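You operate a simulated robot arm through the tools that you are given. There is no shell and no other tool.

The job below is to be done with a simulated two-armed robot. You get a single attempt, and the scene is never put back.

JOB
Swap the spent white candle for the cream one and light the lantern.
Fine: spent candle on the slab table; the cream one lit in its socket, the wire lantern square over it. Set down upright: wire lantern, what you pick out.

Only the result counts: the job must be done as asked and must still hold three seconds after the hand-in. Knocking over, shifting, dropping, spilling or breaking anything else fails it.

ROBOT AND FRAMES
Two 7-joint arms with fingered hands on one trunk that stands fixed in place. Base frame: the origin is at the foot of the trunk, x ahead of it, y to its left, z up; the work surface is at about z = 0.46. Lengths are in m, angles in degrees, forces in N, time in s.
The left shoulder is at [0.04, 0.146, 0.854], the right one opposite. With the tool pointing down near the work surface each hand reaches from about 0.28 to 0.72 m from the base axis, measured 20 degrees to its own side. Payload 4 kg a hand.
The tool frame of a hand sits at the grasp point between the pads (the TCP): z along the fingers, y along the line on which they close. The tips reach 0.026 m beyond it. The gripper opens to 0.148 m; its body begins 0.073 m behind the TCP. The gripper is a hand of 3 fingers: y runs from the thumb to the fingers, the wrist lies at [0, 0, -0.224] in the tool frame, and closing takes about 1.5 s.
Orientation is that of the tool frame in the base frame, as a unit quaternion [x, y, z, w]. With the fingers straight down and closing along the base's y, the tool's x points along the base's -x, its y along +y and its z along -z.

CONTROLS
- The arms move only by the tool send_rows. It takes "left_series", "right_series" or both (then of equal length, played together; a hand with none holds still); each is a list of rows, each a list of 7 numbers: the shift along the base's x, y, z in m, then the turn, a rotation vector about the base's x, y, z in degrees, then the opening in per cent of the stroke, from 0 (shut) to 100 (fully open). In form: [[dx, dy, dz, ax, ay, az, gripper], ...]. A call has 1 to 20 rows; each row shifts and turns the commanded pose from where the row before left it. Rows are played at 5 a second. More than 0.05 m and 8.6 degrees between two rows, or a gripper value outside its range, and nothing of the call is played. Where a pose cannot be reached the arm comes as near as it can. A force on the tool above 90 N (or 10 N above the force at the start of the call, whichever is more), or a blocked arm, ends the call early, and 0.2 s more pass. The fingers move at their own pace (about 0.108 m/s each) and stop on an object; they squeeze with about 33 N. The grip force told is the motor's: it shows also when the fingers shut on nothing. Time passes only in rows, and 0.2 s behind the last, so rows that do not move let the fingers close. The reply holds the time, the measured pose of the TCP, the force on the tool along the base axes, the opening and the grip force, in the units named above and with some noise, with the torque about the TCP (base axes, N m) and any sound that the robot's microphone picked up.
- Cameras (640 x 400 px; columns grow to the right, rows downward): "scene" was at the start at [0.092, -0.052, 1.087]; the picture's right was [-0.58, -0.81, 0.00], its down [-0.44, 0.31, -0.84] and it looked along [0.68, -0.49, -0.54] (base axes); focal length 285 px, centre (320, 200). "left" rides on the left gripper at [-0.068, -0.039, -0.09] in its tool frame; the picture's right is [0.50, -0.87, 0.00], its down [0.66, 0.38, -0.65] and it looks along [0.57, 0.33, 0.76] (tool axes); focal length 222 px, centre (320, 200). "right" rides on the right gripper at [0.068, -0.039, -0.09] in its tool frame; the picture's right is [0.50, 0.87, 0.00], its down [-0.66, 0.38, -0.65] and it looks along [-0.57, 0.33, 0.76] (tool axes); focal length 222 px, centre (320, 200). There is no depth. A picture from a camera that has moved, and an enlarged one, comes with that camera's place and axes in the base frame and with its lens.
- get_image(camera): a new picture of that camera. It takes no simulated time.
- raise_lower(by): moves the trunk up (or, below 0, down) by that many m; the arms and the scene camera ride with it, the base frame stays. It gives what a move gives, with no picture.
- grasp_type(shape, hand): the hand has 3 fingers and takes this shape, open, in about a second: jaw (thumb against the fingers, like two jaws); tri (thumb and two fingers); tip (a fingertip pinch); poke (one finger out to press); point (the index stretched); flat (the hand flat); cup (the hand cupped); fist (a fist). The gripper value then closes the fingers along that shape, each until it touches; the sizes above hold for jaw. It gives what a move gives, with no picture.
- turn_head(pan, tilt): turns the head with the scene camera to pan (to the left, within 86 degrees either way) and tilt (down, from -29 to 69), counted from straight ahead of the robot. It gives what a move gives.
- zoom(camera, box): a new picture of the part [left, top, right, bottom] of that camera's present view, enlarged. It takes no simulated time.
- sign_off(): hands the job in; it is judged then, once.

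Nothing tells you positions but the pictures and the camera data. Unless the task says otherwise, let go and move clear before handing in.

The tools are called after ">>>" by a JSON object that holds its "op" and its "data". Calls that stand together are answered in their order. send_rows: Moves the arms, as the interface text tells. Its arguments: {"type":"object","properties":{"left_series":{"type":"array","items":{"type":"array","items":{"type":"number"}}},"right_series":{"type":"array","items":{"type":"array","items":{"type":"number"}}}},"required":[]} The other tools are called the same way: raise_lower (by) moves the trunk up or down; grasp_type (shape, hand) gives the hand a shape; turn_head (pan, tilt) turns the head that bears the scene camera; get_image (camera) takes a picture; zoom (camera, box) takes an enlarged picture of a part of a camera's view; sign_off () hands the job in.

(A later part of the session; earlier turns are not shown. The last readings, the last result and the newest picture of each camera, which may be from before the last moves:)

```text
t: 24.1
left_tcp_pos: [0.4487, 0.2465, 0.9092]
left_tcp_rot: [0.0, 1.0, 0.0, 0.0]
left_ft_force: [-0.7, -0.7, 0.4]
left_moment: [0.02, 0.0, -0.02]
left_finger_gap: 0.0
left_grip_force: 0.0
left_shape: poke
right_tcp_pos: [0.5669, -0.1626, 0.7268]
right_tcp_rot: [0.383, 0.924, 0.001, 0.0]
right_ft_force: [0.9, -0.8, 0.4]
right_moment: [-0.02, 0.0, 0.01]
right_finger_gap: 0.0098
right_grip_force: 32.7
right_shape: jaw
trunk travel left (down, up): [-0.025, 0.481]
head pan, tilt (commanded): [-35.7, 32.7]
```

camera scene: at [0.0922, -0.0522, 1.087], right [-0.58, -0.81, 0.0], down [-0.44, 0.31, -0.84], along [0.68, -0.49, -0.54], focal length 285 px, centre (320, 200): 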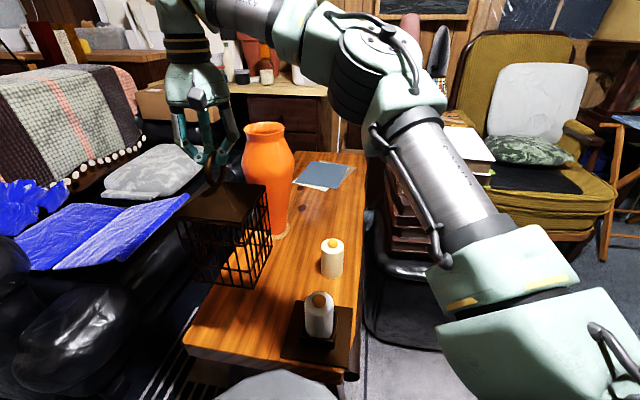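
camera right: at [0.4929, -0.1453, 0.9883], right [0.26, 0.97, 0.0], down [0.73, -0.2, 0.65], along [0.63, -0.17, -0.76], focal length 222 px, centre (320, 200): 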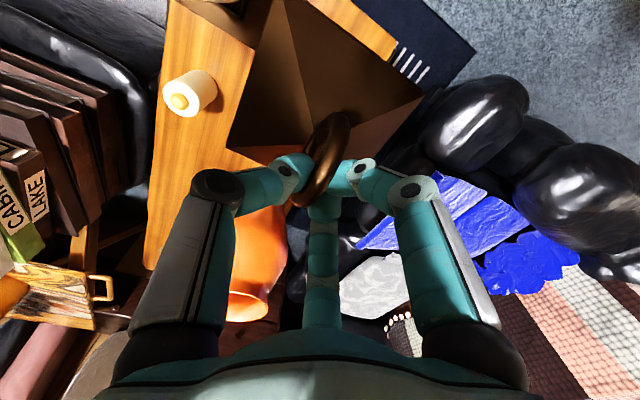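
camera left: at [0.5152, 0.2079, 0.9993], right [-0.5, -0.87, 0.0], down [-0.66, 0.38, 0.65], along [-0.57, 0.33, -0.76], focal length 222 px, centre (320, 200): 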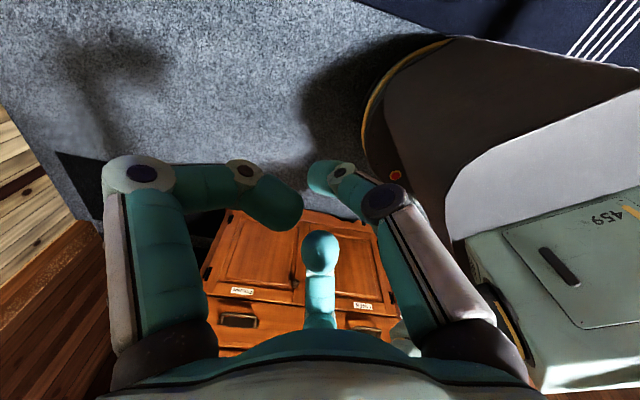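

The load dropped to zero, so the cage is standing on the table. I'll check it and then release.

>>> {"op": "zoom", "data": {"camera": "scene", "box": [160, 200, 340, 380]}}

>>> {"op": "send_rows", "data": {"right_series": [[0, 0, 0, 0, 0, 0, 10], [0, 0, 0, 0, 0, 0, 25], [0, 0, 0, 0, 0, 0, 45], [0, 0, 0, 0, 0, 0, 60], [0, 0, 0, 0, 0, 0, 60], [0, 0, 0, 0, 0, 0, 60]]}}

>>> {"op": "zoom", "data": {"camera": "scene", "box": [160, 200, 340, 380]}}

>>> {"op": "get_image", "data": {"camera": "right"}}

```text
2.22 times, centred on (250, 290) of scene
camera zoom: at [0.0922, -0.0518, 1.087], right [-0.58, -0.81, 0.0], down [-0.44, 0.31, -0.84], along [0.68, -0.49, -0.54], focal length 632 px, centre (476, 0)
```

zoom: 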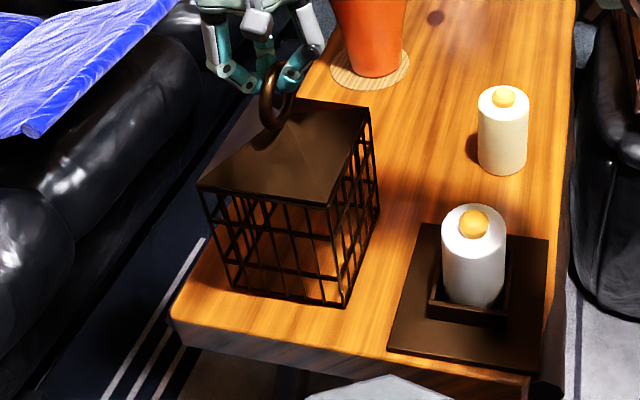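

```text
t: 25.5
left_tcp_pos: [0.4486, 0.2458, 0.9094]
left_tcp_rot: [-0.001, 1.0, -0.001, 0.0]
left_ft_force: [1.2, -0.5, 0.1]
left_moment: [-0.04, -0.02, 0.0]
left_finger_gap: 0.0
left_grip_force: 0.0
left_shape: poke
right_tcp_pos: [0.5657, -0.1627, 0.727]
right_tcp_rot: [0.383, 0.924, 0.001, -0.001]
right_ft_force: [0.2, 0.6, -0.4]
right_moment: [-0.01, -0.04, 0.01]
right_finger_gap: 0.0883
right_grip_force: 0.2
right_shape: jaw
trunk travel left (down, up): [-0.025, 0.481]
head pan, tilt (commanded): [-35.7, 32.7]
```

```text
2.22 times, centred on (250, 290) of scene
camera zoom: at [0.092, -0.0518, 1.087], right [-0.58, -0.81, 0.0], down [-0.44, 0.31, -0.84], along [0.68, -0.49, -0.54], focal length 632 px, centre (476, 0)
```

zoom: 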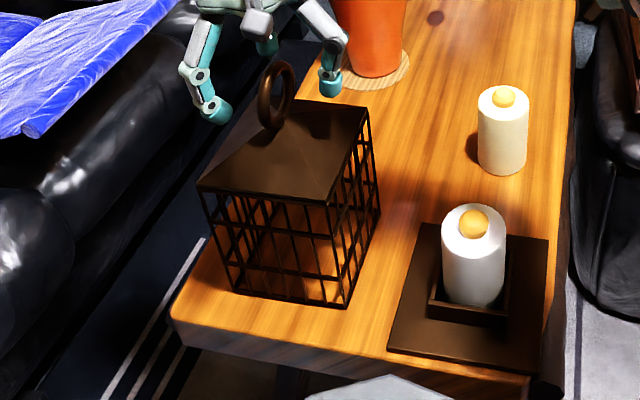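

```text
taken
camera right: at [0.4903, -0.1433, 0.8183], right [0.26, 0.97, 0.0], down [0.73, -0.2, 0.65], along [0.63, -0.17, -0.76], focal length 222 px, centre (320, 200)
```

right: 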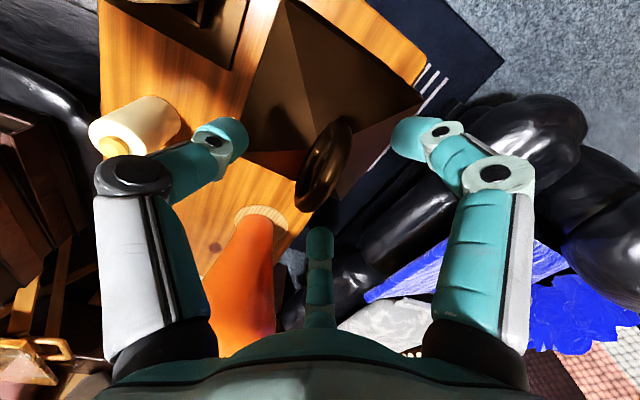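

The cage is standing free. I'll raise the hand straight up and move over the spent candle in the socket.

>>> {"op": "send_rows", "data": {"right_series": [[0, 0, 0.03, 0, 0, 0, 60], [0, 0, 0.04, 0, 0, 0, 60], [0, 0, 0.04, 0, 0, 0, 80], [0, 0, 0.03, 0, 0, 0, 100], [-0.03, -0.024, 0, 0, 0, 0, 100], [-0.035, -0.028, 0, 0, 0, 0, 100], [-0.035, -0.028, 0, 0, 0, 0, 100], [-0.03, -0.024, 0, 0, 0, 0, 100], [-0.021, -0.0155, 0, 0, 0, 0, 100], [0, 0, -0.04, 0, 0, 0, 100], [0, 0, -0.03, 0, 0, 0, 100], [0, 0, 0, 0, 0, 0, 100]]}}

>>> {"op": "get_image", "data": {"camera": "right"}}

>>> {"op": "zoom", "data": {"camera": "right", "box": [220, 0, 420, 125]}}

>>> {"op": "get_image", "data": {"camera": "scene"}}

```text
t: 28.1
left_tcp_pos: [0.4479, 0.2457, 0.9091]
left_tcp_rot: [-0.001, 1.0, 0.0, 0.0]
left_ft_force: [0.6, 0.1, -0.1]
left_moment: [0.0, -0.03, 0.0]
left_finger_gap: 0.0
left_grip_force: 0.1
left_shape: poke
right_tcp_pos: [0.4211, -0.2836, 0.799]
right_tcp_rot: [0.383, 0.924, 0.001, 0.001]
right_ft_force: [-0.9, -0.4, -1.1]
right_moment: [-0.01, -0.02, 0.02]
right_finger_gap: 0.1483
right_grip_force: 0.0
right_shape: jaw
trunk travel left (down, up): [-0.025, 0.481]
head pan, tilt (commanded): [-35.7, 32.7]
```

```text
taken
camera right: at [0.3451, -0.2639, 0.8888], right [0.26, 0.97, 0.0], down [0.73, -0.2, 0.66], along [0.63, -0.17, -0.76], focal length 222 px, centre (320, 200)
```

right: 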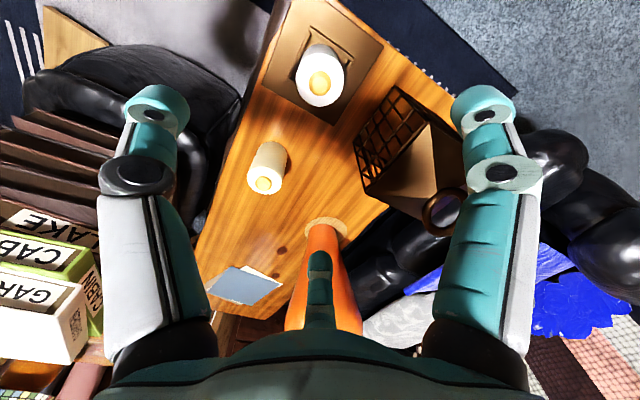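

```text
3.20 times, centred on (320, 62) of right
camera zoom: at [0.3451, -0.2639, 0.8888], right [0.26, 0.97, 0.0], down [0.73, -0.2, 0.66], along [0.63, -0.17, -0.76], focal length 711 px, centre (320, 640)
```

zoom: 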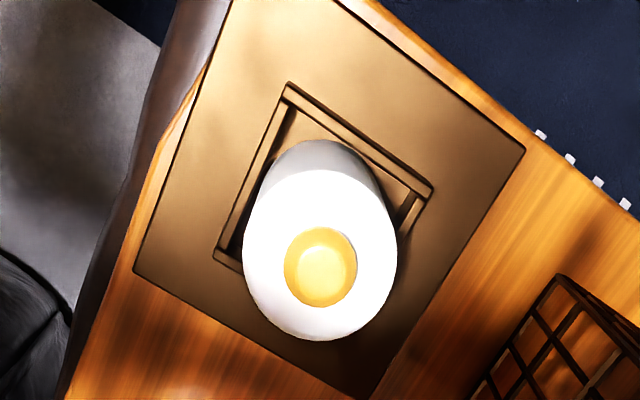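

```text
taken
camera scene: at [0.092, -0.0517, 1.0871], right [-0.58, -0.81, 0.0], down [-0.44, 0.31, -0.84], along [0.68, -0.49, -0.54], focal length 285 px, centre (320, 200)
```

scene: 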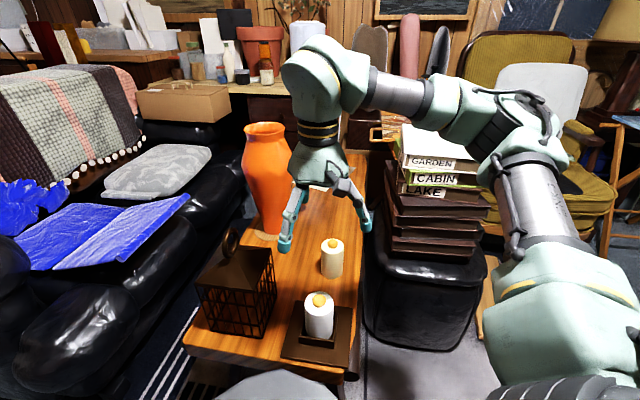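

The spent candle is at about (0.4153, -0.2824) in the socket. I'll let the arm settle and re-read the pose before descending around it.

>>> {"op": "send_rows", "data": {"right_series": [[0, 0, 0, 0, 0, 0, 100], [0, 0, 0, 0, 0, 0, 100], [0, 0, 0, 0, 0, 0, 100], [0, 0, 0, 0, 0, 0, 100]]}}

>>> {"op": "zoom", "data": {"camera": "right", "box": [220, 0, 420, 125]}}

>>> {"op": "send_rows", "data": {"right_series": [[0, 0, 0, 0, 0, 0, 100]]}}

```text
t: 29.1
left_tcp_pos: [0.4479, 0.2464, 0.9099]
left_tcp_rot: [-0.001, 1.0, 0.0, -0.001]
left_ft_force: [-0.6, 0.2, 0.1]
left_moment: [0.06, -0.01, 0.03]
left_finger_gap: 0.0
left_grip_force: 0.0
left_shape: poke
right_tcp_pos: [0.4224, -0.2839, 0.7984]
right_tcp_rot: [0.382, 0.924, 0.002, 0.0]
right_ft_force: [-0.9, 0.1, 0.2]
right_moment: [0.04, 0.0, -0.01]
right_finger_gap: 0.1481
right_grip_force: 0.1
right_shape: jaw
trunk travel left (down, up): [-0.025, 0.481]
head pan, tilt (commanded): [-35.7, 32.7]
```

```text
3.20 times, centred on (320, 62) of right
camera zoom: at [0.3451, -0.264, 0.8891], right [0.26, 0.97, 0.0], down [0.73, -0.2, 0.65], along [0.63, -0.17, -0.76], focal length 711 px, centre (320, 640)
```

zoom: 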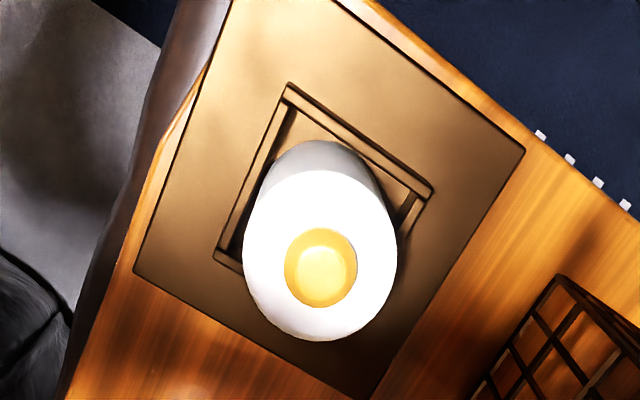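

```text
t: 29.5
left_tcp_pos: [0.4487, 0.2474, 0.9103]
left_tcp_rot: [-0.001, 1.0, 0.0, 0.0]
left_ft_force: [0.0, -0.4, 0.6]
left_moment: [-0.01, -0.04, 0.02]
left_finger_gap: 0.0
left_grip_force: 0.1
left_shape: poke
right_tcp_pos: [0.4214, -0.2834, 0.7975]
right_tcp_rot: [0.382, 0.924, 0.0, 0.001]
right_ft_force: [0.3, 1.0, -0.3]
right_moment: [0.03, -0.03, 0.01]
right_finger_gap: 0.1478
right_grip_force: 0.1
right_shape: jaw
trunk travel left (down, up): [-0.025, 0.481]
head pan, tilt (commanded): [-35.7, 32.7]
```

>>> {"op": "send_rows", "data": {"right_series": [[-0.0055, 0.001, -0.03, 0, 0, 0, 100], [0, 0, -0.04, 0, 0, 0, 100], [0, 0, -0.04, 0, 0, 0, 100], [0, 0, -0.04, 0, 0, 0, 100], [0, 0, -0.03, 0, 0, 0, 100], [0, 0, 0, 0, 0, 0, 100], [0, 0, 0, 0, 0, 0, 100], [0, 0, 0, 0, 0, 0, 100]]}}

>>> {"op": "get_image", "data": {"camera": "right"}}

>>> {"op": "get_image", "data": {"camera": "scene"}}

```text
t: 31.3
left_tcp_pos: [0.4486, 0.2466, 0.9095]
left_tcp_rot: [-0.001, 1.0, 0.0, 0.0]
left_ft_force: [0.3, 0.5, -0.2]
left_moment: [0.0, -0.01, 0.01]
left_finger_gap: 0.0001
left_grip_force: 0.0
left_shape: poke
right_tcp_pos: [0.4131, -0.2813, 0.6166]
right_tcp_rot: [0.383, 0.924, 0.001, 0.0]
right_ft_force: [0.8, -0.2, -1.2]
right_moment: [-0.03, -0.05, 0.02]
right_finger_gap: 0.1479
right_grip_force: 0.3
right_shape: jaw
trunk travel left (down, up): [-0.025, 0.481]
head pan, tilt (commanded): [-35.7, 32.7]
```

```text
taken
camera right: at [0.3369, -0.2622, 0.7077], right [0.26, 0.97, 0.0], down [0.73, -0.2, 0.65], along [0.63, -0.17, -0.76], focal length 222 px, centre (320, 200)
```

right: 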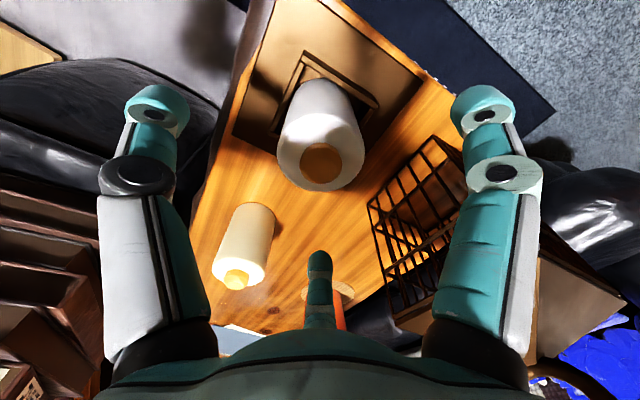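

```text
taken
camera scene: at [0.092, -0.0518, 1.0871], right [-0.58, -0.81, 0.0], down [-0.44, 0.31, -0.84], along [0.68, -0.49, -0.54], focal length 285 px, centre (320, 200)
```

scene: 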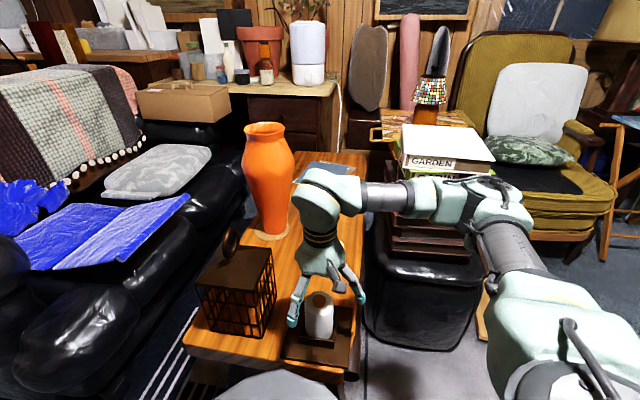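

>>> {"op": "send_rows", "data": {"right_series": [[0.0015, -0.0005, -0.03, 0, 0, 0, 100], [0, 0, -0.03, 0, 0, 0, 100], [0, 0, -0.018, 0, 0, 0, 100], [0, 0, 0, 0, 0, 0, 100], [0, 0, 0, 0, 0, 0, 100], [0, 0, 0, 0, 0, 0, 100]]}}

>>> {"op": "get_image", "data": {"camera": "right"}}

>>> {"op": "zoom", "data": {"camera": "scene", "box": [240, 220, 400, 380]}}

```text
t: 32.7
left_tcp_pos: [0.4484, 0.2474, 0.9092]
left_tcp_rot: [-0.001, 1.0, 0.0, 0.0]
left_ft_force: [0.1, 0.2, 0.6]
left_moment: [0.0, -0.02, 0.05]
left_finger_gap: 0.0
left_grip_force: 0.0
left_shape: poke
right_tcp_pos: [0.4145, -0.2802, 0.5398]
right_tcp_rot: [0.383, 0.924, 0.001, 0.001]
right_ft_force: [0.4, 0.3, 0.5]
right_moment: [-0.03, -0.01, 0.01]
right_finger_gap: 0.1478
right_grip_force: 0.0
right_shape: jaw
trunk travel left (down, up): [-0.025, 0.481]
head pan, tilt (commanded): [-35.7, 32.7]
```

```text
taken
camera right: at [0.3379, -0.2612, 0.6313], right [0.26, 0.97, 0.0], down [0.73, -0.2, 0.65], along [0.63, -0.17, -0.76], focal length 222 px, centre (320, 200)
```

right: 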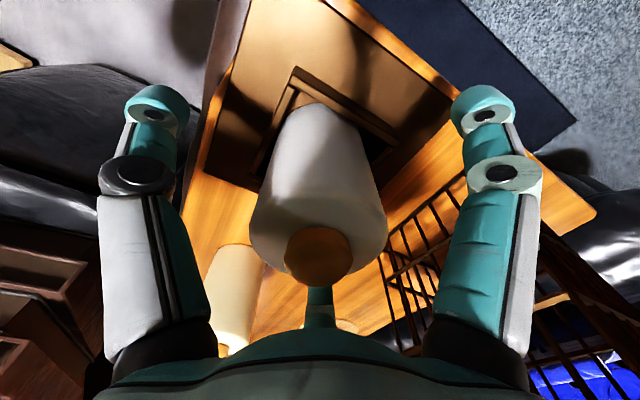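

```text
2.50 times, centred on (320, 300) of scene
camera zoom: at [0.092, -0.0518, 1.0871], right [-0.58, -0.81, 0.0], down [-0.44, 0.31, -0.84], along [0.68, -0.49, -0.54], focal length 711 px, centre (320, -50)
```

zoom: 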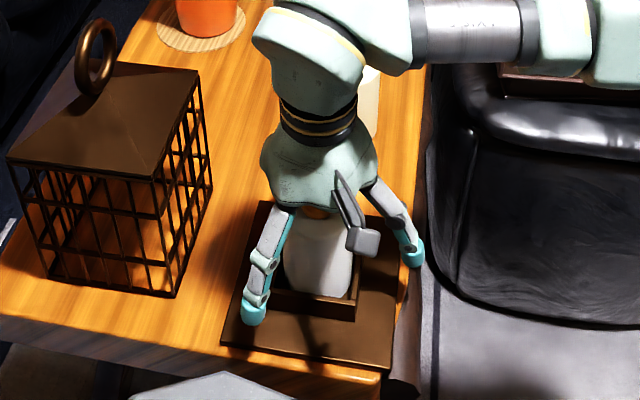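

The fingers surround the spent candle, so I'll close on it.

>>> {"op": "send_rows", "data": {"right_series": [[0, 0, 0, 0, 0, 0, 70], [0, 0, 0, 0, 0, 0, 50], [0, 0, 0, 0, 0, 0, 35], [0, 0, 0, 0, 0, 0, 20], [0, 0, 0, 0, 0, 0, 0], [0, 0, 0, 0, 0, 0, 0], [0, 0, 0, 0, 0, 0, 0], [0, 0, 0, 0, 0, 0, 0]]}}

>>> {"op": "get_image", "data": {"camera": "right"}}

>>> {"op": "zoom", "data": {"camera": "scene", "box": [240, 220, 400, 380]}}

```text
t: 34.5
left_tcp_pos: [0.4496, 0.2463, 0.9088]
left_tcp_rot: [0.0, 1.0, 0.0, 0.0]
left_ft_force: [0.2, -0.2, -0.5]
left_moment: [-0.03, -0.02, -0.04]
left_finger_gap: 0.0001
left_grip_force: 0.0
left_shape: poke
right_tcp_pos: [0.4125, -0.2801, 0.5406]
right_tcp_rot: [0.382, 0.924, 0.0, 0.0]
right_ft_force: [-0.1, -0.5, -0.1]
right_moment: [0.0, 0.03, 0.01]
right_finger_gap: 0.0555
right_grip_force: 32.9
right_shape: jaw
trunk travel left (down, up): [-0.025, 0.481]
head pan, tilt (commanded): [-35.7, 32.7]
```

```text
taken
camera right: at [0.338, -0.2613, 0.6312], right [0.26, 0.97, 0.0], down [0.73, -0.2, 0.65], along [0.63, -0.17, -0.76], focal length 222 px, centre (320, 200)
```

right: 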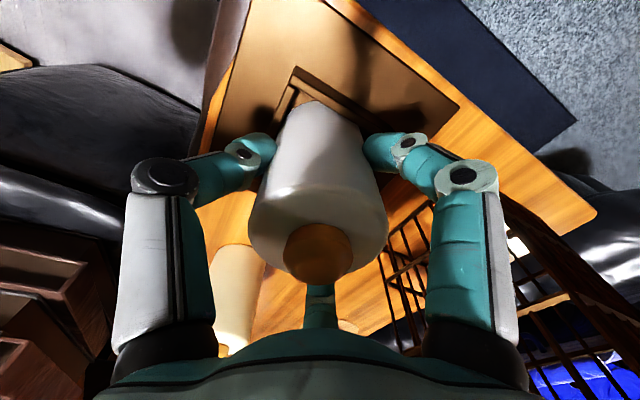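

```text
2.50 times, centred on (320, 300) of scene
camera zoom: at [0.0922, -0.052, 1.087], right [-0.58, -0.81, 0.0], down [-0.44, 0.31, -0.84], along [0.68, -0.49, -0.54], focal length 711 px, centre (320, -50)
```

zoom: 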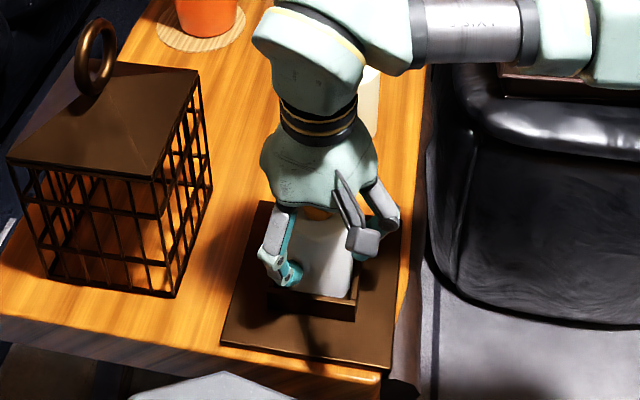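

The spent candle is gripped at a gap of about 55 mm. I'll lift it straight out and carry it to a free spot at about (0.622, -0.339) on the slab.

>>> {"op": "send_rows", "data": {"right_series": [[0, 0, 0.01, 0, 0, 0, 0], [0, 0, 0.02, 0, 0, 0, 0], [0, 0, 0.03, 0, 0, 0, 0], [0, 0, 0.03, 0, 0, 0, 0], [0, 0, 0.03, 0, 0, 0, 0], [0, 0, 0.03, 0, 0, 0, 0], [0.0208, -0.0052, 0, 0, 0, 0, 0], [0.0375, -0.0105, 0, 0, 0, 0, 0], [0.0375, -0.0105, 0, 0, 0, 0, 0], [0.0375, -0.0105, 0, 0, 0, 0, 0], [0.0375, -0.0105, 0, 0, 0, 0, 0], [0.0375, -0.0105, 0, 0, 0, 0, 0], [0, 0, 0, 0, 0, 0, 0], [0, 0, 0, 0, 0, 0, 0], [0, 0, 0, 0, 0, 0, 0]]}}

>>> {"op": "get_image", "data": {"camera": "scene"}}

>>> {"op": "get_image", "data": {"camera": "right"}}

```text
t: 37.7
left_tcp_pos: [0.4484, 0.2469, 0.9098]
left_tcp_rot: [-0.001, 1.0, 0.0, 0.0]
left_ft_force: [-1.6, -0.5, 0.5]
left_moment: [0.01, -0.02, 0.02]
left_finger_gap: 0.0
left_grip_force: 0.0
left_shape: poke
right_tcp_pos: [0.6205, -0.339, 0.6876]
right_tcp_rot: [0.382, 0.924, 0.001, 0.001]
right_ft_force: [0.9, -0.3, -1.4]
right_moment: [-0.01, 0.01, 0.01]
right_finger_gap: 0.0553
right_grip_force: 33.6
right_shape: jaw
trunk travel left (down, up): [-0.025, 0.481]
head pan, tilt (commanded): [-35.7, 32.7]
```

```text
taken
camera scene: at [0.0922, -0.0521, 1.087], right [-0.58, -0.81, 0.0], down [-0.44, 0.31, -0.84], along [0.68, -0.49, -0.54], focal length 285 px, centre (320, 200)
```

scene: 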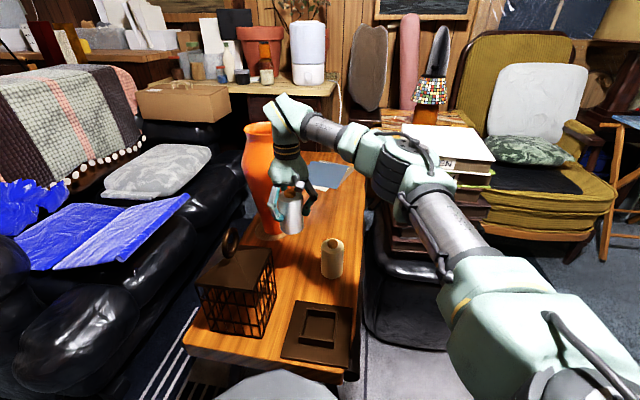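

```text
taken
camera right: at [0.5445, -0.3198, 0.7792], right [0.26, 0.97, 0.0], down [0.73, -0.2, 0.65], along [0.63, -0.17, -0.76], focal length 222 px, centre (320, 200)
```

right: 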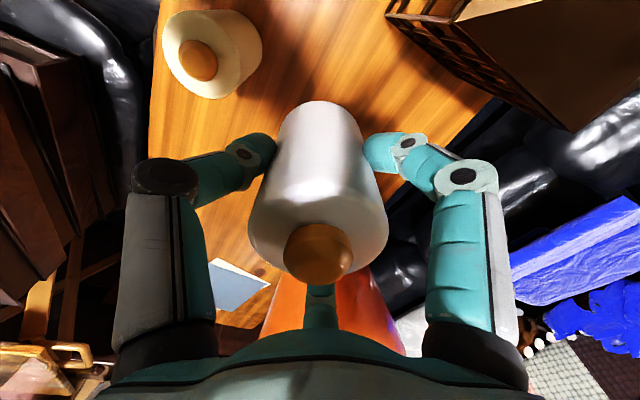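

>>> {"op": "send_rows", "data": {"right_series": [[0, 0, -0.03, 0, 0, 0, 0], [0, 0, -0.04, 0, 0, 0, 0], [0, 0, -0.04, 0, 0, 0, 0], [0, 0, -0.025, 0, 0, 0, 0], [0, 0, -0.01, 0, 0, 0, 0], [0, 0, 0, 0, 0, 0, 0], [0, 0, 0, 0, 0, 0, 0]]}}

>>> {"op": "get_image", "data": {"camera": "right"}}

>>> {"op": "get_image", "data": {"camera": "scene"}}

```text
t: 39.3
left_tcp_pos: [0.4494, 0.2461, 0.9089]
left_tcp_rot: [-0.001, 1.0, 0.0, 0.0]
left_ft_force: [0.4, -0.1, 0.3]
left_moment: [0.0, 0.06, 0.0]
left_finger_gap: 0.0
left_grip_force: 0.1
left_shape: poke
right_tcp_pos: [0.6213, -0.3393, 0.5419]
right_tcp_rot: [0.383, 0.924, 0.0, 0.0]
right_ft_force: [0.7, 0.6, -3.0]
right_moment: [-0.02, -0.02, -0.05]
right_finger_gap: 0.055
right_grip_force: 32.4
right_shape: jaw
trunk travel left (down, up): [-0.025, 0.481]
head pan, tilt (commanded): [-35.7, 32.7]
```

```text
taken
camera right: at [0.5448, -0.32, 0.6337], right [0.26, 0.97, 0.0], down [0.73, -0.2, 0.65], along [0.63, -0.17, -0.76], focal length 222 px, centre (320, 200)
```

right: 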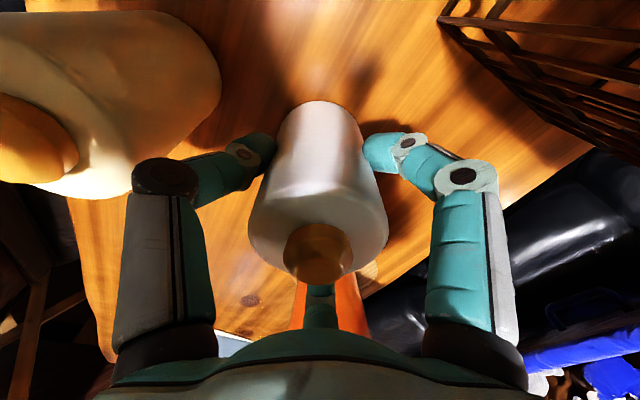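

```text
taken
camera scene: at [0.0923, -0.052, 1.087], right [-0.58, -0.81, 0.0], down [-0.44, 0.31, -0.84], along [0.68, -0.49, -0.54], focal length 285 px, centre (320, 200)
```

scene: 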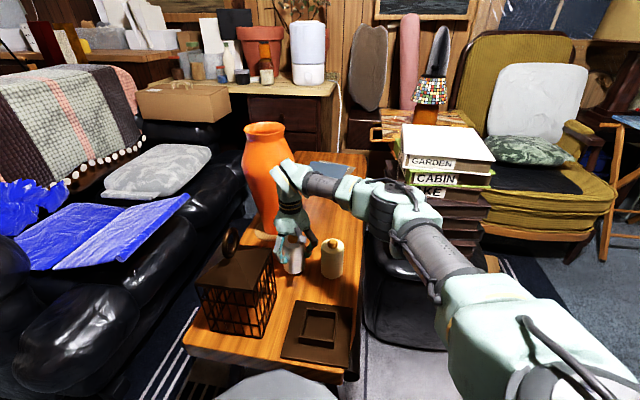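

>>> {"op": "send_rows", "data": {"right_series": [[0, 0, -0.005, 0, 0, 0, 0], [0, 0, 0, 0, 0, 0, 0]]}}

>>> {"op": "send_rows", "data": {"right_series": [[0, 0, -0.004, 0, 0, 0, 0], [0, 0, 0, 0, 0, 0, 0]]}}

>>> {"op": "send_rows", "data": {"right_series": [[0, 0, -0.003, 0, 0, 0, 0], [0, 0, 0, 0, 0, 0, 0]]}}

```text
t: 39.9
left_tcp_pos: [0.4484, 0.2459, 0.9099]
left_tcp_rot: [-0.001, 1.0, -0.001, 0.0]
left_ft_force: [-0.5, 0.4, 0.2]
left_moment: [-0.01, -0.02, 0.02]
left_finger_gap: 0.0001
left_grip_force: 0.0
left_shape: poke
right_tcp_pos: [0.6215, -0.3398, 0.5371]
right_tcp_rot: [0.382, 0.924, -0.001, 0.0]
right_ft_force: [0.5, -0.5, -3.2]
right_moment: [-0.01, -0.02, -0.02]
right_finger_gap: 0.0551
right_grip_force: 32.7
right_shape: jaw
trunk travel left (down, up): [-0.025, 0.481]
head pan, tilt (commanded): [-35.7, 32.7]
```

```text
t: 40.5
left_tcp_pos: [0.4486, 0.2465, 0.9099]
left_tcp_rot: [0.0, 1.0, 0.0, 0.0]
left_ft_force: [0.0, 0.7, -0.2]
left_moment: [-0.03, 0.0, -0.01]
left_finger_gap: 0.0002
left_grip_force: 0.0
left_shape: poke
right_tcp_pos: [0.6212, -0.3405, 0.5338]
right_tcp_rot: [0.382, 0.924, 0.0, 0.0]
right_ft_force: [-0.9, -0.3, -1.9]
right_moment: [0.01, 0.03, 0.0]
right_finger_gap: 0.055
right_grip_force: 32.8
right_shape: jaw
trunk travel left (down, up): [-0.025, 0.481]
head pan, tilt (commanded): [-35.7, 32.7]
```

```text
t: 41.1
left_tcp_pos: [0.4488, 0.2468, 0.9111]
left_tcp_rot: [-0.001, 1.0, 0.0, 0.0]
left_ft_force: [0.2, -0.7, 0.0]
left_moment: [-0.02, -0.01, 0.02]
left_finger_gap: 0.0
left_grip_force: 0.1
left_shape: poke
right_tcp_pos: [0.6208, -0.3388, 0.5313]
right_tcp_rot: [0.382, 0.924, 0.001, 0.0]
right_ft_force: [-0.4, -0.2, 0.4]
right_moment: [-0.05, 0.1, 0.0]
right_finger_gap: 0.0552
right_grip_force: 32.9
right_shape: jaw
trunk travel left (down, up): [-0.025, 0.481]
head pan, tilt (commanded): [-35.7, 32.7]
```

>>> {"op": "send_rows", "data": {"right_series": [[0, 0, -0.001, 0, 0, 0, 0], [0, 0, 0, 0, 0, 0, 0]]}}

>>> {"op": "zoom", "data": {"camera": "scene", "box": [240, 200, 360, 300]}}

```text
t: 41.7
left_tcp_pos: [0.4481, 0.2464, 0.9099]
left_tcp_rot: [-0.001, 1.0, -0.001, 0.0]
left_ft_force: [0.3, -0.1, 0.0]
left_moment: [-0.01, -0.06, 0.03]
left_finger_gap: 0.0
left_grip_force: 0.0
left_shape: poke
right_tcp_pos: [0.6207, -0.3394, 0.5318]
right_tcp_rot: [0.383, 0.924, 0.0, 0.001]
right_ft_force: [0.5, 0.8, 6.4]
right_moment: [-0.03, 0.08, -0.04]
right_finger_gap: 0.0553
right_grip_force: 32.6
right_shape: jaw
trunk travel left (down, up): [-0.025, 0.481]
head pan, tilt (commanded): [-35.7, 32.7]
```

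```text
4.00 times, centred on (300, 250) of scene
camera zoom: at [0.0915, -0.0515, 1.0872], right [-0.58, -0.81, 0.0], down [-0.44, 0.31, -0.84], along [0.68, -0.49, -0.54], focal length 1138 px, centre (400, 0)
```

zoom: 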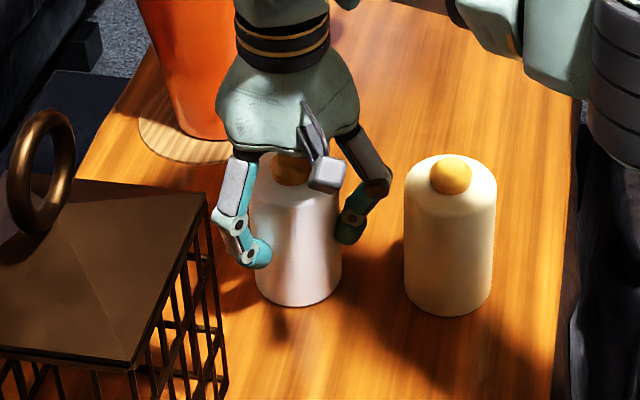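

The spent candle stands firmly on the slab. I'll open just enough to let go, then rise straight up.

>>> {"op": "send_rows", "data": {"right_series": [[0, 0, 0.001, 0, 0, 0, 30], [0, 0, 0, 0, 0, 0, 40], [0, 0, 0, 0, 0, 0, 50], [0, 0, 0, 0, 0, 0, 62], [0, 0, 0, 0, 0, 0, 62], [0, 0, 0, 0, 0, 0, 62]]}}

>>> {"op": "zoom", "data": {"camera": "scene", "box": [240, 200, 360, 300]}}

>>> {"op": "send_rows", "data": {"right_series": [[0, 0, 0.015, 0, 0, 0, 62], [0, 0, 0.025, 0, 0, 0, 62], [0, 0, 0.03, 0, 0, 0, 62], [0, 0, 0.035, 0, 0, 0, 62], [0, 0, 0.035, 0, 0, 0, 80], [0, 0, 0.035, 0, 0, 0, 100], [0, 0, 0, 0, 0, 0, 100], [0, 0, 0, 0, 0, 0, 100]]}}

>>> {"op": "get_image", "data": {"camera": "scene"}}

>>> {"op": "get_image", "data": {"camera": "right"}}

```text
t: 43.1
left_tcp_pos: [0.4475, 0.2463, 0.9092]
left_tcp_rot: [-0.001, 1.0, 0.0, 0.001]
left_ft_force: [-0.2, -0.5, 0.0]
left_moment: [0.01, 0.02, -0.01]
left_finger_gap: 0.0
left_grip_force: 0.0
left_shape: poke
right_tcp_pos: [0.6202, -0.3405, 0.531]
right_tcp_rot: [0.382, 0.924, 0.001, 0.0]
right_ft_force: [-0.2, 0.3, -0.2]
right_moment: [-0.04, -0.03, -0.03]
right_finger_gap: 0.0911
right_grip_force: 0.2
right_shape: jaw
trunk travel left (down, up): [-0.025, 0.481]
head pan, tilt (commanded): [-35.7, 32.7]
```

```text
4.00 times, centred on (300, 250) of scene
camera zoom: at [0.092, -0.0518, 1.087], right [-0.58, -0.81, 0.0], down [-0.44, 0.31, -0.84], along [0.68, -0.49, -0.54], focal length 1138 px, centre (400, 0)
```

zoom: 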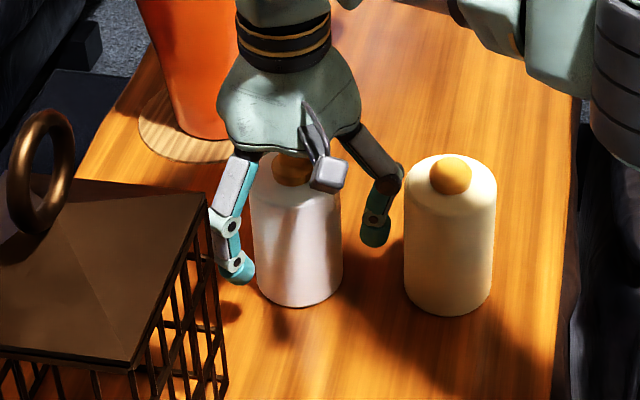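

```text
t: 44.9
left_tcp_pos: [0.4478, 0.2468, 0.9091]
left_tcp_rot: [-0.001, 1.0, 0.001, -0.001]
left_ft_force: [0.3, 0.1, 0.2]
left_moment: [0.04, 0.0, -0.02]
left_finger_gap: 0.0
left_grip_force: 0.2
left_shape: poke
right_tcp_pos: [0.6172, -0.3423, 0.7043]
right_tcp_rot: [0.383, 0.924, 0.001, 0.0]
right_ft_force: [1.2, 0.7, -0.1]
right_moment: [0.02, 0.01, -0.01]
right_finger_gap: 0.148
right_grip_force: 0.0
right_shape: jaw
trunk travel left (down, up): [-0.025, 0.481]
head pan, tilt (commanded): [-35.7, 32.7]
```

```text
taken
camera scene: at [0.0919, -0.0518, 1.0871], right [-0.58, -0.81, 0.0], down [-0.44, 0.31, -0.84], along [0.68, -0.49, -0.54], focal length 285 px, centre (320, 200)
```

scene: 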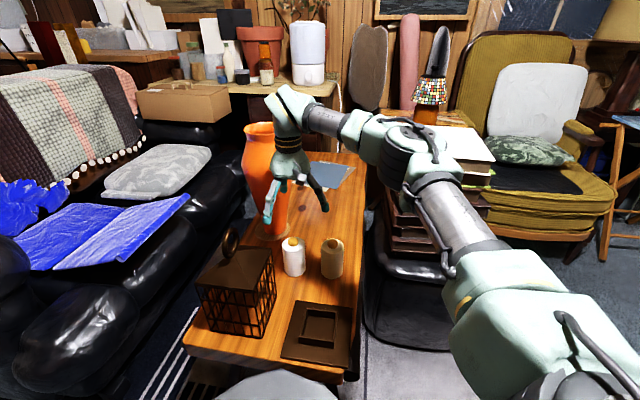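

```text
taken
camera right: at [0.5408, -0.3225, 0.7959], right [0.26, 0.97, 0.0], down [0.73, -0.2, 0.65], along [0.63, -0.17, -0.76], focal length 222 px, centre (320, 200)
```

right: 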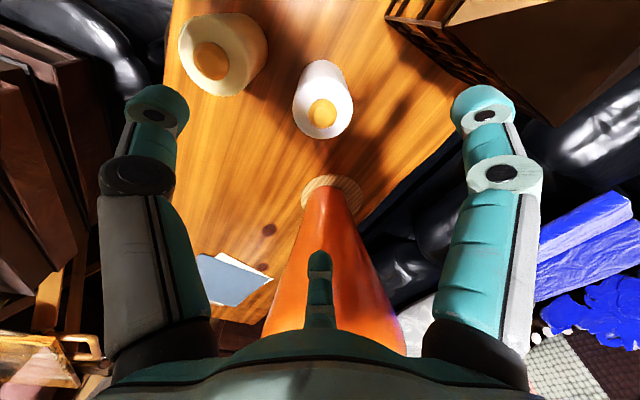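

The spent candle is standing upright on the slab. Next I'll move above the cream candle and measure its centre.

>>> {"op": "send_rows", "data": {"right_series": [[-0.02, -0.024, 0.01, 0, 0, 0, 100], [-0.025, -0.03, 0.01, 0, 0, 0, 100], [-0.0237, -0.0272, 0, 0, 0, 0, 100], [0, 0, 0, 0, 0, 0, 100], [0, 0, 0, 0, 0, 0, 100], [0, 0, 0, 0, 0, 0, 100]]}}

>>> {"op": "get_image", "data": {"camera": "right"}}

>>> {"op": "zoom", "data": {"camera": "right", "box": [220, 20, 420, 145]}}

>>> {"op": "get_image", "data": {"camera": "scene"}}

```text
t: 46.3
left_tcp_pos: [0.4483, 0.2464, 0.9105]
left_tcp_rot: [0.0, 1.0, 0.001, 0.0]
left_ft_force: [0.0, 0.6, -0.2]
left_moment: [-0.02, 0.0, -0.02]
left_finger_gap: 0.0
left_grip_force: 0.1
left_shape: poke
right_tcp_pos: [0.5533, -0.425, 0.725]
right_tcp_rot: [0.383, 0.924, 0.0, 0.001]
right_ft_force: [0.5, -0.2, -0.8]
right_moment: [0.03, -0.01, -0.01]
right_finger_gap: 0.1481
right_grip_force: 0.0
right_shape: jaw
trunk travel left (down, up): [-0.025, 0.481]
head pan, tilt (commanded): [-35.7, 32.7]
```

```text
taken
camera right: at [0.4762, -0.4044, 0.8168], right [0.26, 0.97, 0.0], down [0.73, -0.2, 0.65], along [0.63, -0.17, -0.76], focal length 222 px, centre (320, 200)
```

right: 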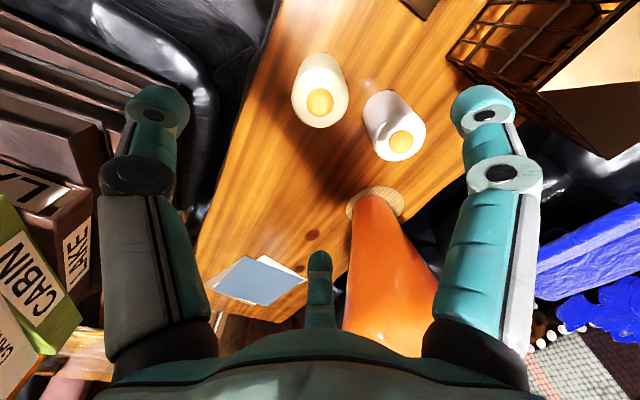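

```text
3.20 times, centred on (320, 82) of right
camera zoom: at [0.4762, -0.4044, 0.8168], right [0.26, 0.97, 0.0], down [0.73, -0.2, 0.65], along [0.63, -0.17, -0.76], focal length 711 px, centre (320, 576)
```

zoom: 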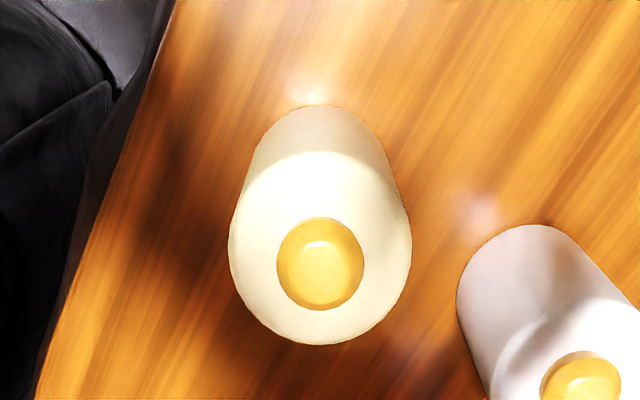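

```text
taken
camera scene: at [0.0921, -0.0518, 1.087], right [-0.58, -0.81, 0.0], down [-0.44, 0.31, -0.84], along [0.68, -0.49, -0.54], focal length 285 px, centre (320, 200)
```

scene: 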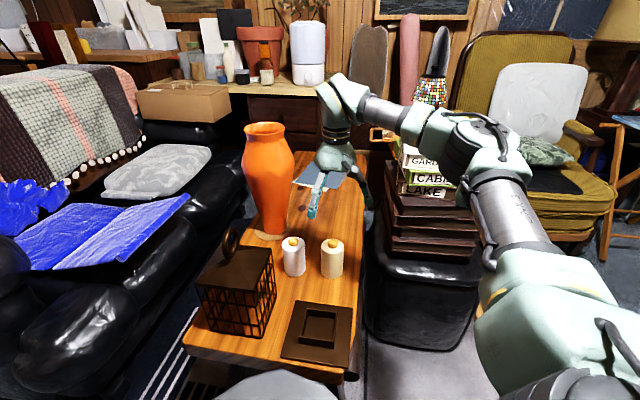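

>>> {"op": "send_rows", "data": {"right_series": [[-0.0015, 0.0005, -0.03, 0, 0, 0, 100], [0, 0, -0.04, 0, 0, 0, 100], [0, 0, -0.04, 0, 0, 0, 100], [0, 0, 0, 0, 0, 0, 100], [0, 0, 0, 0, 0, 0, 100], [0, 0, 0, 0, 0, 0, 100]]}}

>>> {"op": "get_image", "data": {"camera": "right"}}

>>> {"op": "get_image", "data": {"camera": "scene"}}

```text
t: 47.7
left_tcp_pos: [0.4474, 0.247, 0.9104]
left_tcp_rot: [-0.001, 1.0, 0.0, 0.0]
left_ft_force: [-0.3, -0.3, 0.0]
left_moment: [-0.01, -0.03, -0.03]
left_finger_gap: 0.0
left_grip_force: 0.1
left_shape: poke
right_tcp_pos: [0.5491, -0.4203, 0.6142]
right_tcp_rot: [0.383, 0.924, 0.0, -0.001]
right_ft_force: [0.9, 0.4, -0.1]
right_moment: [0.01, -0.03, -0.03]
right_finger_gap: 0.148
right_grip_force: 0.1
right_shape: jaw
trunk travel left (down, up): [-0.025, 0.481]
head pan, tilt (commanded): [-35.7, 32.7]
```

```text
taken
camera right: at [0.4734, -0.4, 0.7046], right [0.26, 0.97, 0.0], down [0.73, -0.2, 0.65], along [0.63, -0.17, -0.76], focal length 222 px, centre (320, 200)
```

right: 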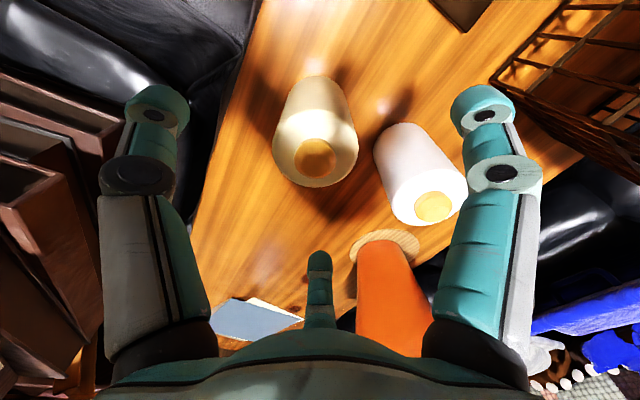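

```text
taken
camera scene: at [0.092, -0.0518, 1.0871], right [-0.58, -0.81, 0.0], down [-0.44, 0.31, -0.84], along [0.68, -0.49, -0.54], focal length 285 px, centre (320, 200)
```

scene: 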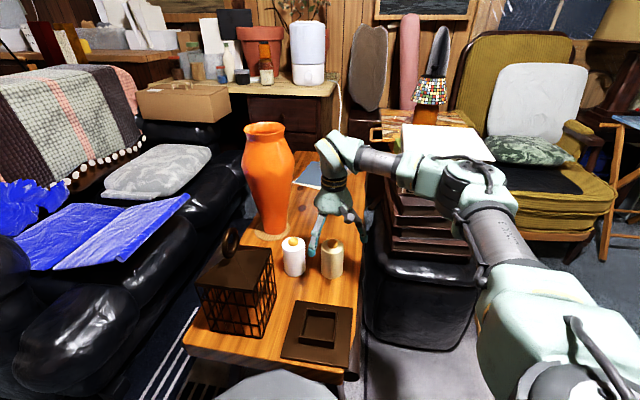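

>>> {"op": "send_rows", "data": {"right_series": [[0.002, -0.0038, -0.025, 0, 0, 0, 100], [0, 0, -0.03, 0, 0, 0, 100], [0, 0, -0.02, 0, 0, 0, 100], [0, 0, -0.007, 0, 0, 0, 100], [0, 0, 0, 0, 0, 0, 100], [0, 0, 0, 0, 0, 0, 100]]}}

>>> {"op": "get_image", "data": {"camera": "right"}}

>>> {"op": "get_image", "data": {"camera": "scene"}}

```text
t: 49.1
left_tcp_pos: [0.4484, 0.2462, 0.9098]
left_tcp_rot: [0.0, 1.0, 0.0, 0.0]
left_ft_force: [0.0, 0.3, -0.7]
left_moment: [-0.03, -0.01, 0.01]
left_finger_gap: 0.0
left_grip_force: 0.1
left_shape: poke
right_tcp_pos: [0.5515, -0.426, 0.5338]
right_tcp_rot: [0.382, 0.924, 0.0, 0.001]
right_ft_force: [0.3, -0.3, -0.1]
right_moment: [-0.02, 0.01, -0.03]
right_finger_gap: 0.1481
right_grip_force: 0.1
right_shape: jaw
trunk travel left (down, up): [-0.025, 0.481]
head pan, tilt (commanded): [-35.7, 32.7]
```

```text
taken
camera right: at [0.4752, -0.4054, 0.6251], right [0.26, 0.97, 0.0], down [0.73, -0.2, 0.65], along [0.63, -0.17, -0.76], focal length 222 px, centre (320, 200)
```

right: 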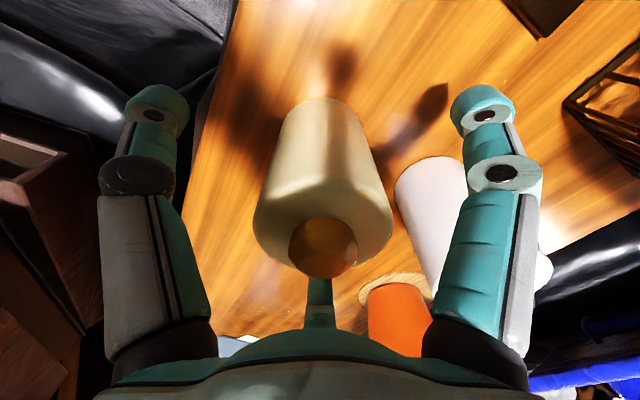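

```text
taken
camera scene: at [0.092, -0.0519, 1.087], right [-0.58, -0.81, 0.0], down [-0.44, 0.31, -0.84], along [0.68, -0.49, -0.54], focal length 285 px, centre (320, 200)
```

scene: 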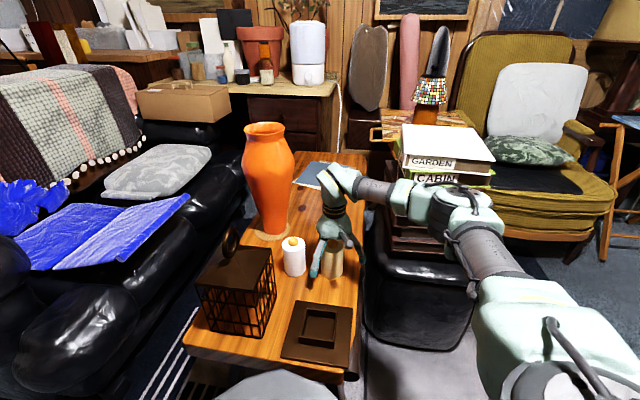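

>>> {"op": "send_rows", "data": {"right_series": [[0, 0, 0, 0, 0, 0, 70], [0, 0, 0, 0, 0, 0, 50], [0, 0, 0, 0, 0, 0, 35], [0, 0, 0, 0, 0, 0, 20], [0, 0, 0, 0, 0, 0, 0], [0, 0, 0, 0, 0, 0, 0], [0, 0, 0, 0, 0, 0, 0], [0, 0, 0, 0, 0, 0, 0]]}}

>>> {"op": "get_image", "data": {"camera": "right"}}

>>> {"op": "zoom", "data": {"camera": "scene", "box": [260, 200, 380, 300]}}

```text
t: 50.9
left_tcp_pos: [0.4487, 0.2474, 0.9095]
left_tcp_rot: [0.0, 1.0, 0.0, 0.0]
left_ft_force: [0.1, 0.5, 0.3]
left_moment: [0.02, 0.0, 0.02]
left_finger_gap: 0.0
left_grip_force: 0.0
left_shape: poke
right_tcp_pos: [0.5511, -0.4245, 0.534]
right_tcp_rot: [0.383, 0.924, 0.0, 0.0]
right_ft_force: [-0.3, 0.2, 0.4]
right_moment: [-0.02, 0.02, -0.01]
right_finger_gap: 0.055
right_grip_force: 32.8
right_shape: jaw
trunk travel left (down, up): [-0.025, 0.481]
head pan, tilt (commanded): [-35.7, 32.7]
```

```text
taken
camera right: at [0.4752, -0.4054, 0.6251], right [0.26, 0.97, 0.0], down [0.73, -0.2, 0.65], along [0.63, -0.17, -0.76], focal length 222 px, centre (320, 200)
```

right: 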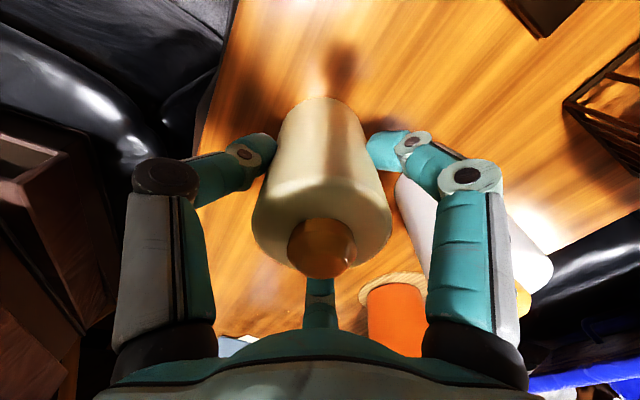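

```text
4.00 times, centred on (320, 250) of scene
camera zoom: at [0.0922, -0.052, 1.087], right [-0.58, -0.81, 0.0], down [-0.44, 0.31, -0.84], along [0.68, -0.49, -0.54], focal length 1138 px, centre (320, 0)
```

zoom: 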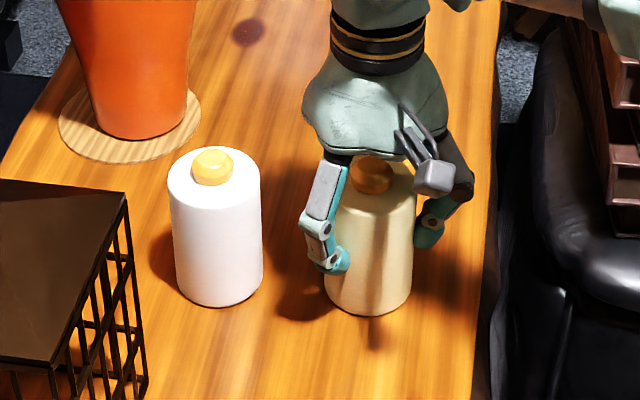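

The cream candle is gripped. I'll lift it, carry it over the socket and hold there to check alignment.

>>> {"op": "send_rows", "data": {"right_series": [[0, 0, 0.01, 0, 0, 0, 0], [0, 0, 0.02, 0, 0, 0, 0], [0, 0, 0.03, 0, 0, 0, 0], [0, 0, 0.03, 0, 0, 0, 0], [0, 0, 0.03, 0, 0, 0, 0], [0, 0, 0.02, 0, 0, 0, 0], [-0.0139, 0.0141, 0, 0, 0, 0, 0], [-0.0248, 0.0256, 0, 0, 0, 0, 0], [-0.0248, 0.0256, 0, 0, 0, 0, 0], [-0.0248, 0.0256, 0, 0, 0, 0, 0], [-0.0248, 0.0256, 0, 0, 0, 0, 0], [-0.0248, 0.0256, 0, 0, 0, 0, 0], [0, 0, -0.03, 0, 0, 0, 0], [0, 0, -0.03, 0, 0, 0, 0], [0, 0, 0, 0, 0, 0, 0], [0, 0, 0, 0, 0, 0, 0], [0, 0, 0, 0, 0, 0, 0]]}}

>>> {"op": "get_image", "data": {"camera": "right"}}

>>> {"op": "zoom", "data": {"camera": "scene", "box": [240, 220, 400, 380]}}

```text
t: 54.5
left_tcp_pos: [0.4483, 0.2462, 0.9101]
left_tcp_rot: [0.0, 1.0, 0.0, 0.001]
left_ft_force: [-0.1, 0.3, 0.4]
left_moment: [0.02, 0.0, -0.02]
left_finger_gap: 0.0
left_grip_force: 0.1
left_shape: poke
right_tcp_pos: [0.4126, -0.2829, 0.6151]
right_tcp_rot: [0.383, 0.924, 0.0, 0.0]
right_ft_force: [-0.3, 0.9, -1.8]
right_moment: [-0.03, -0.01, 0.01]
right_finger_gap: 0.0552
right_grip_force: 32.7
right_shape: jaw
trunk travel left (down, up): [-0.025, 0.481]
head pan, tilt (commanded): [-35.7, 32.7]
```

```text
taken
camera right: at [0.3363, -0.2633, 0.7066], right [0.26, 0.97, 0.0], down [0.73, -0.2, 0.65], along [0.63, -0.17, -0.76], focal length 222 px, centre (320, 200)
```

right: 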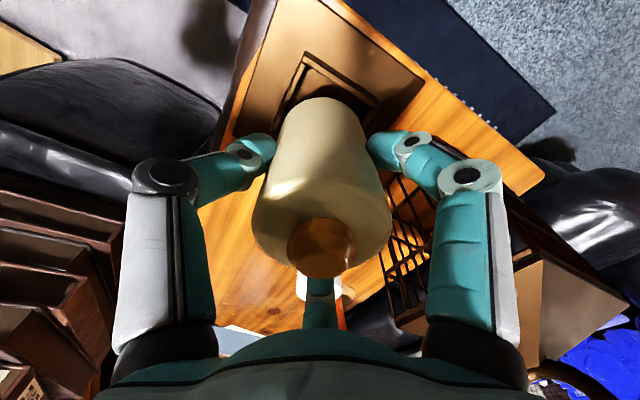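

```text
2.50 times, centred on (320, 300) of scene
camera zoom: at [0.0922, -0.052, 1.087], right [-0.58, -0.81, 0.0], down [-0.44, 0.31, -0.84], along [0.68, -0.49, -0.54], focal length 711 px, centre (320, -50)
```

zoom: 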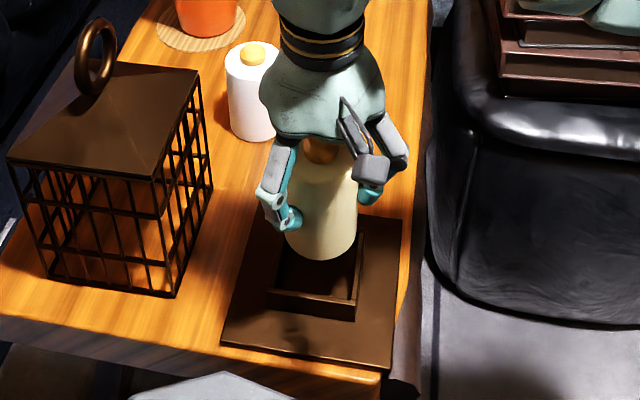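

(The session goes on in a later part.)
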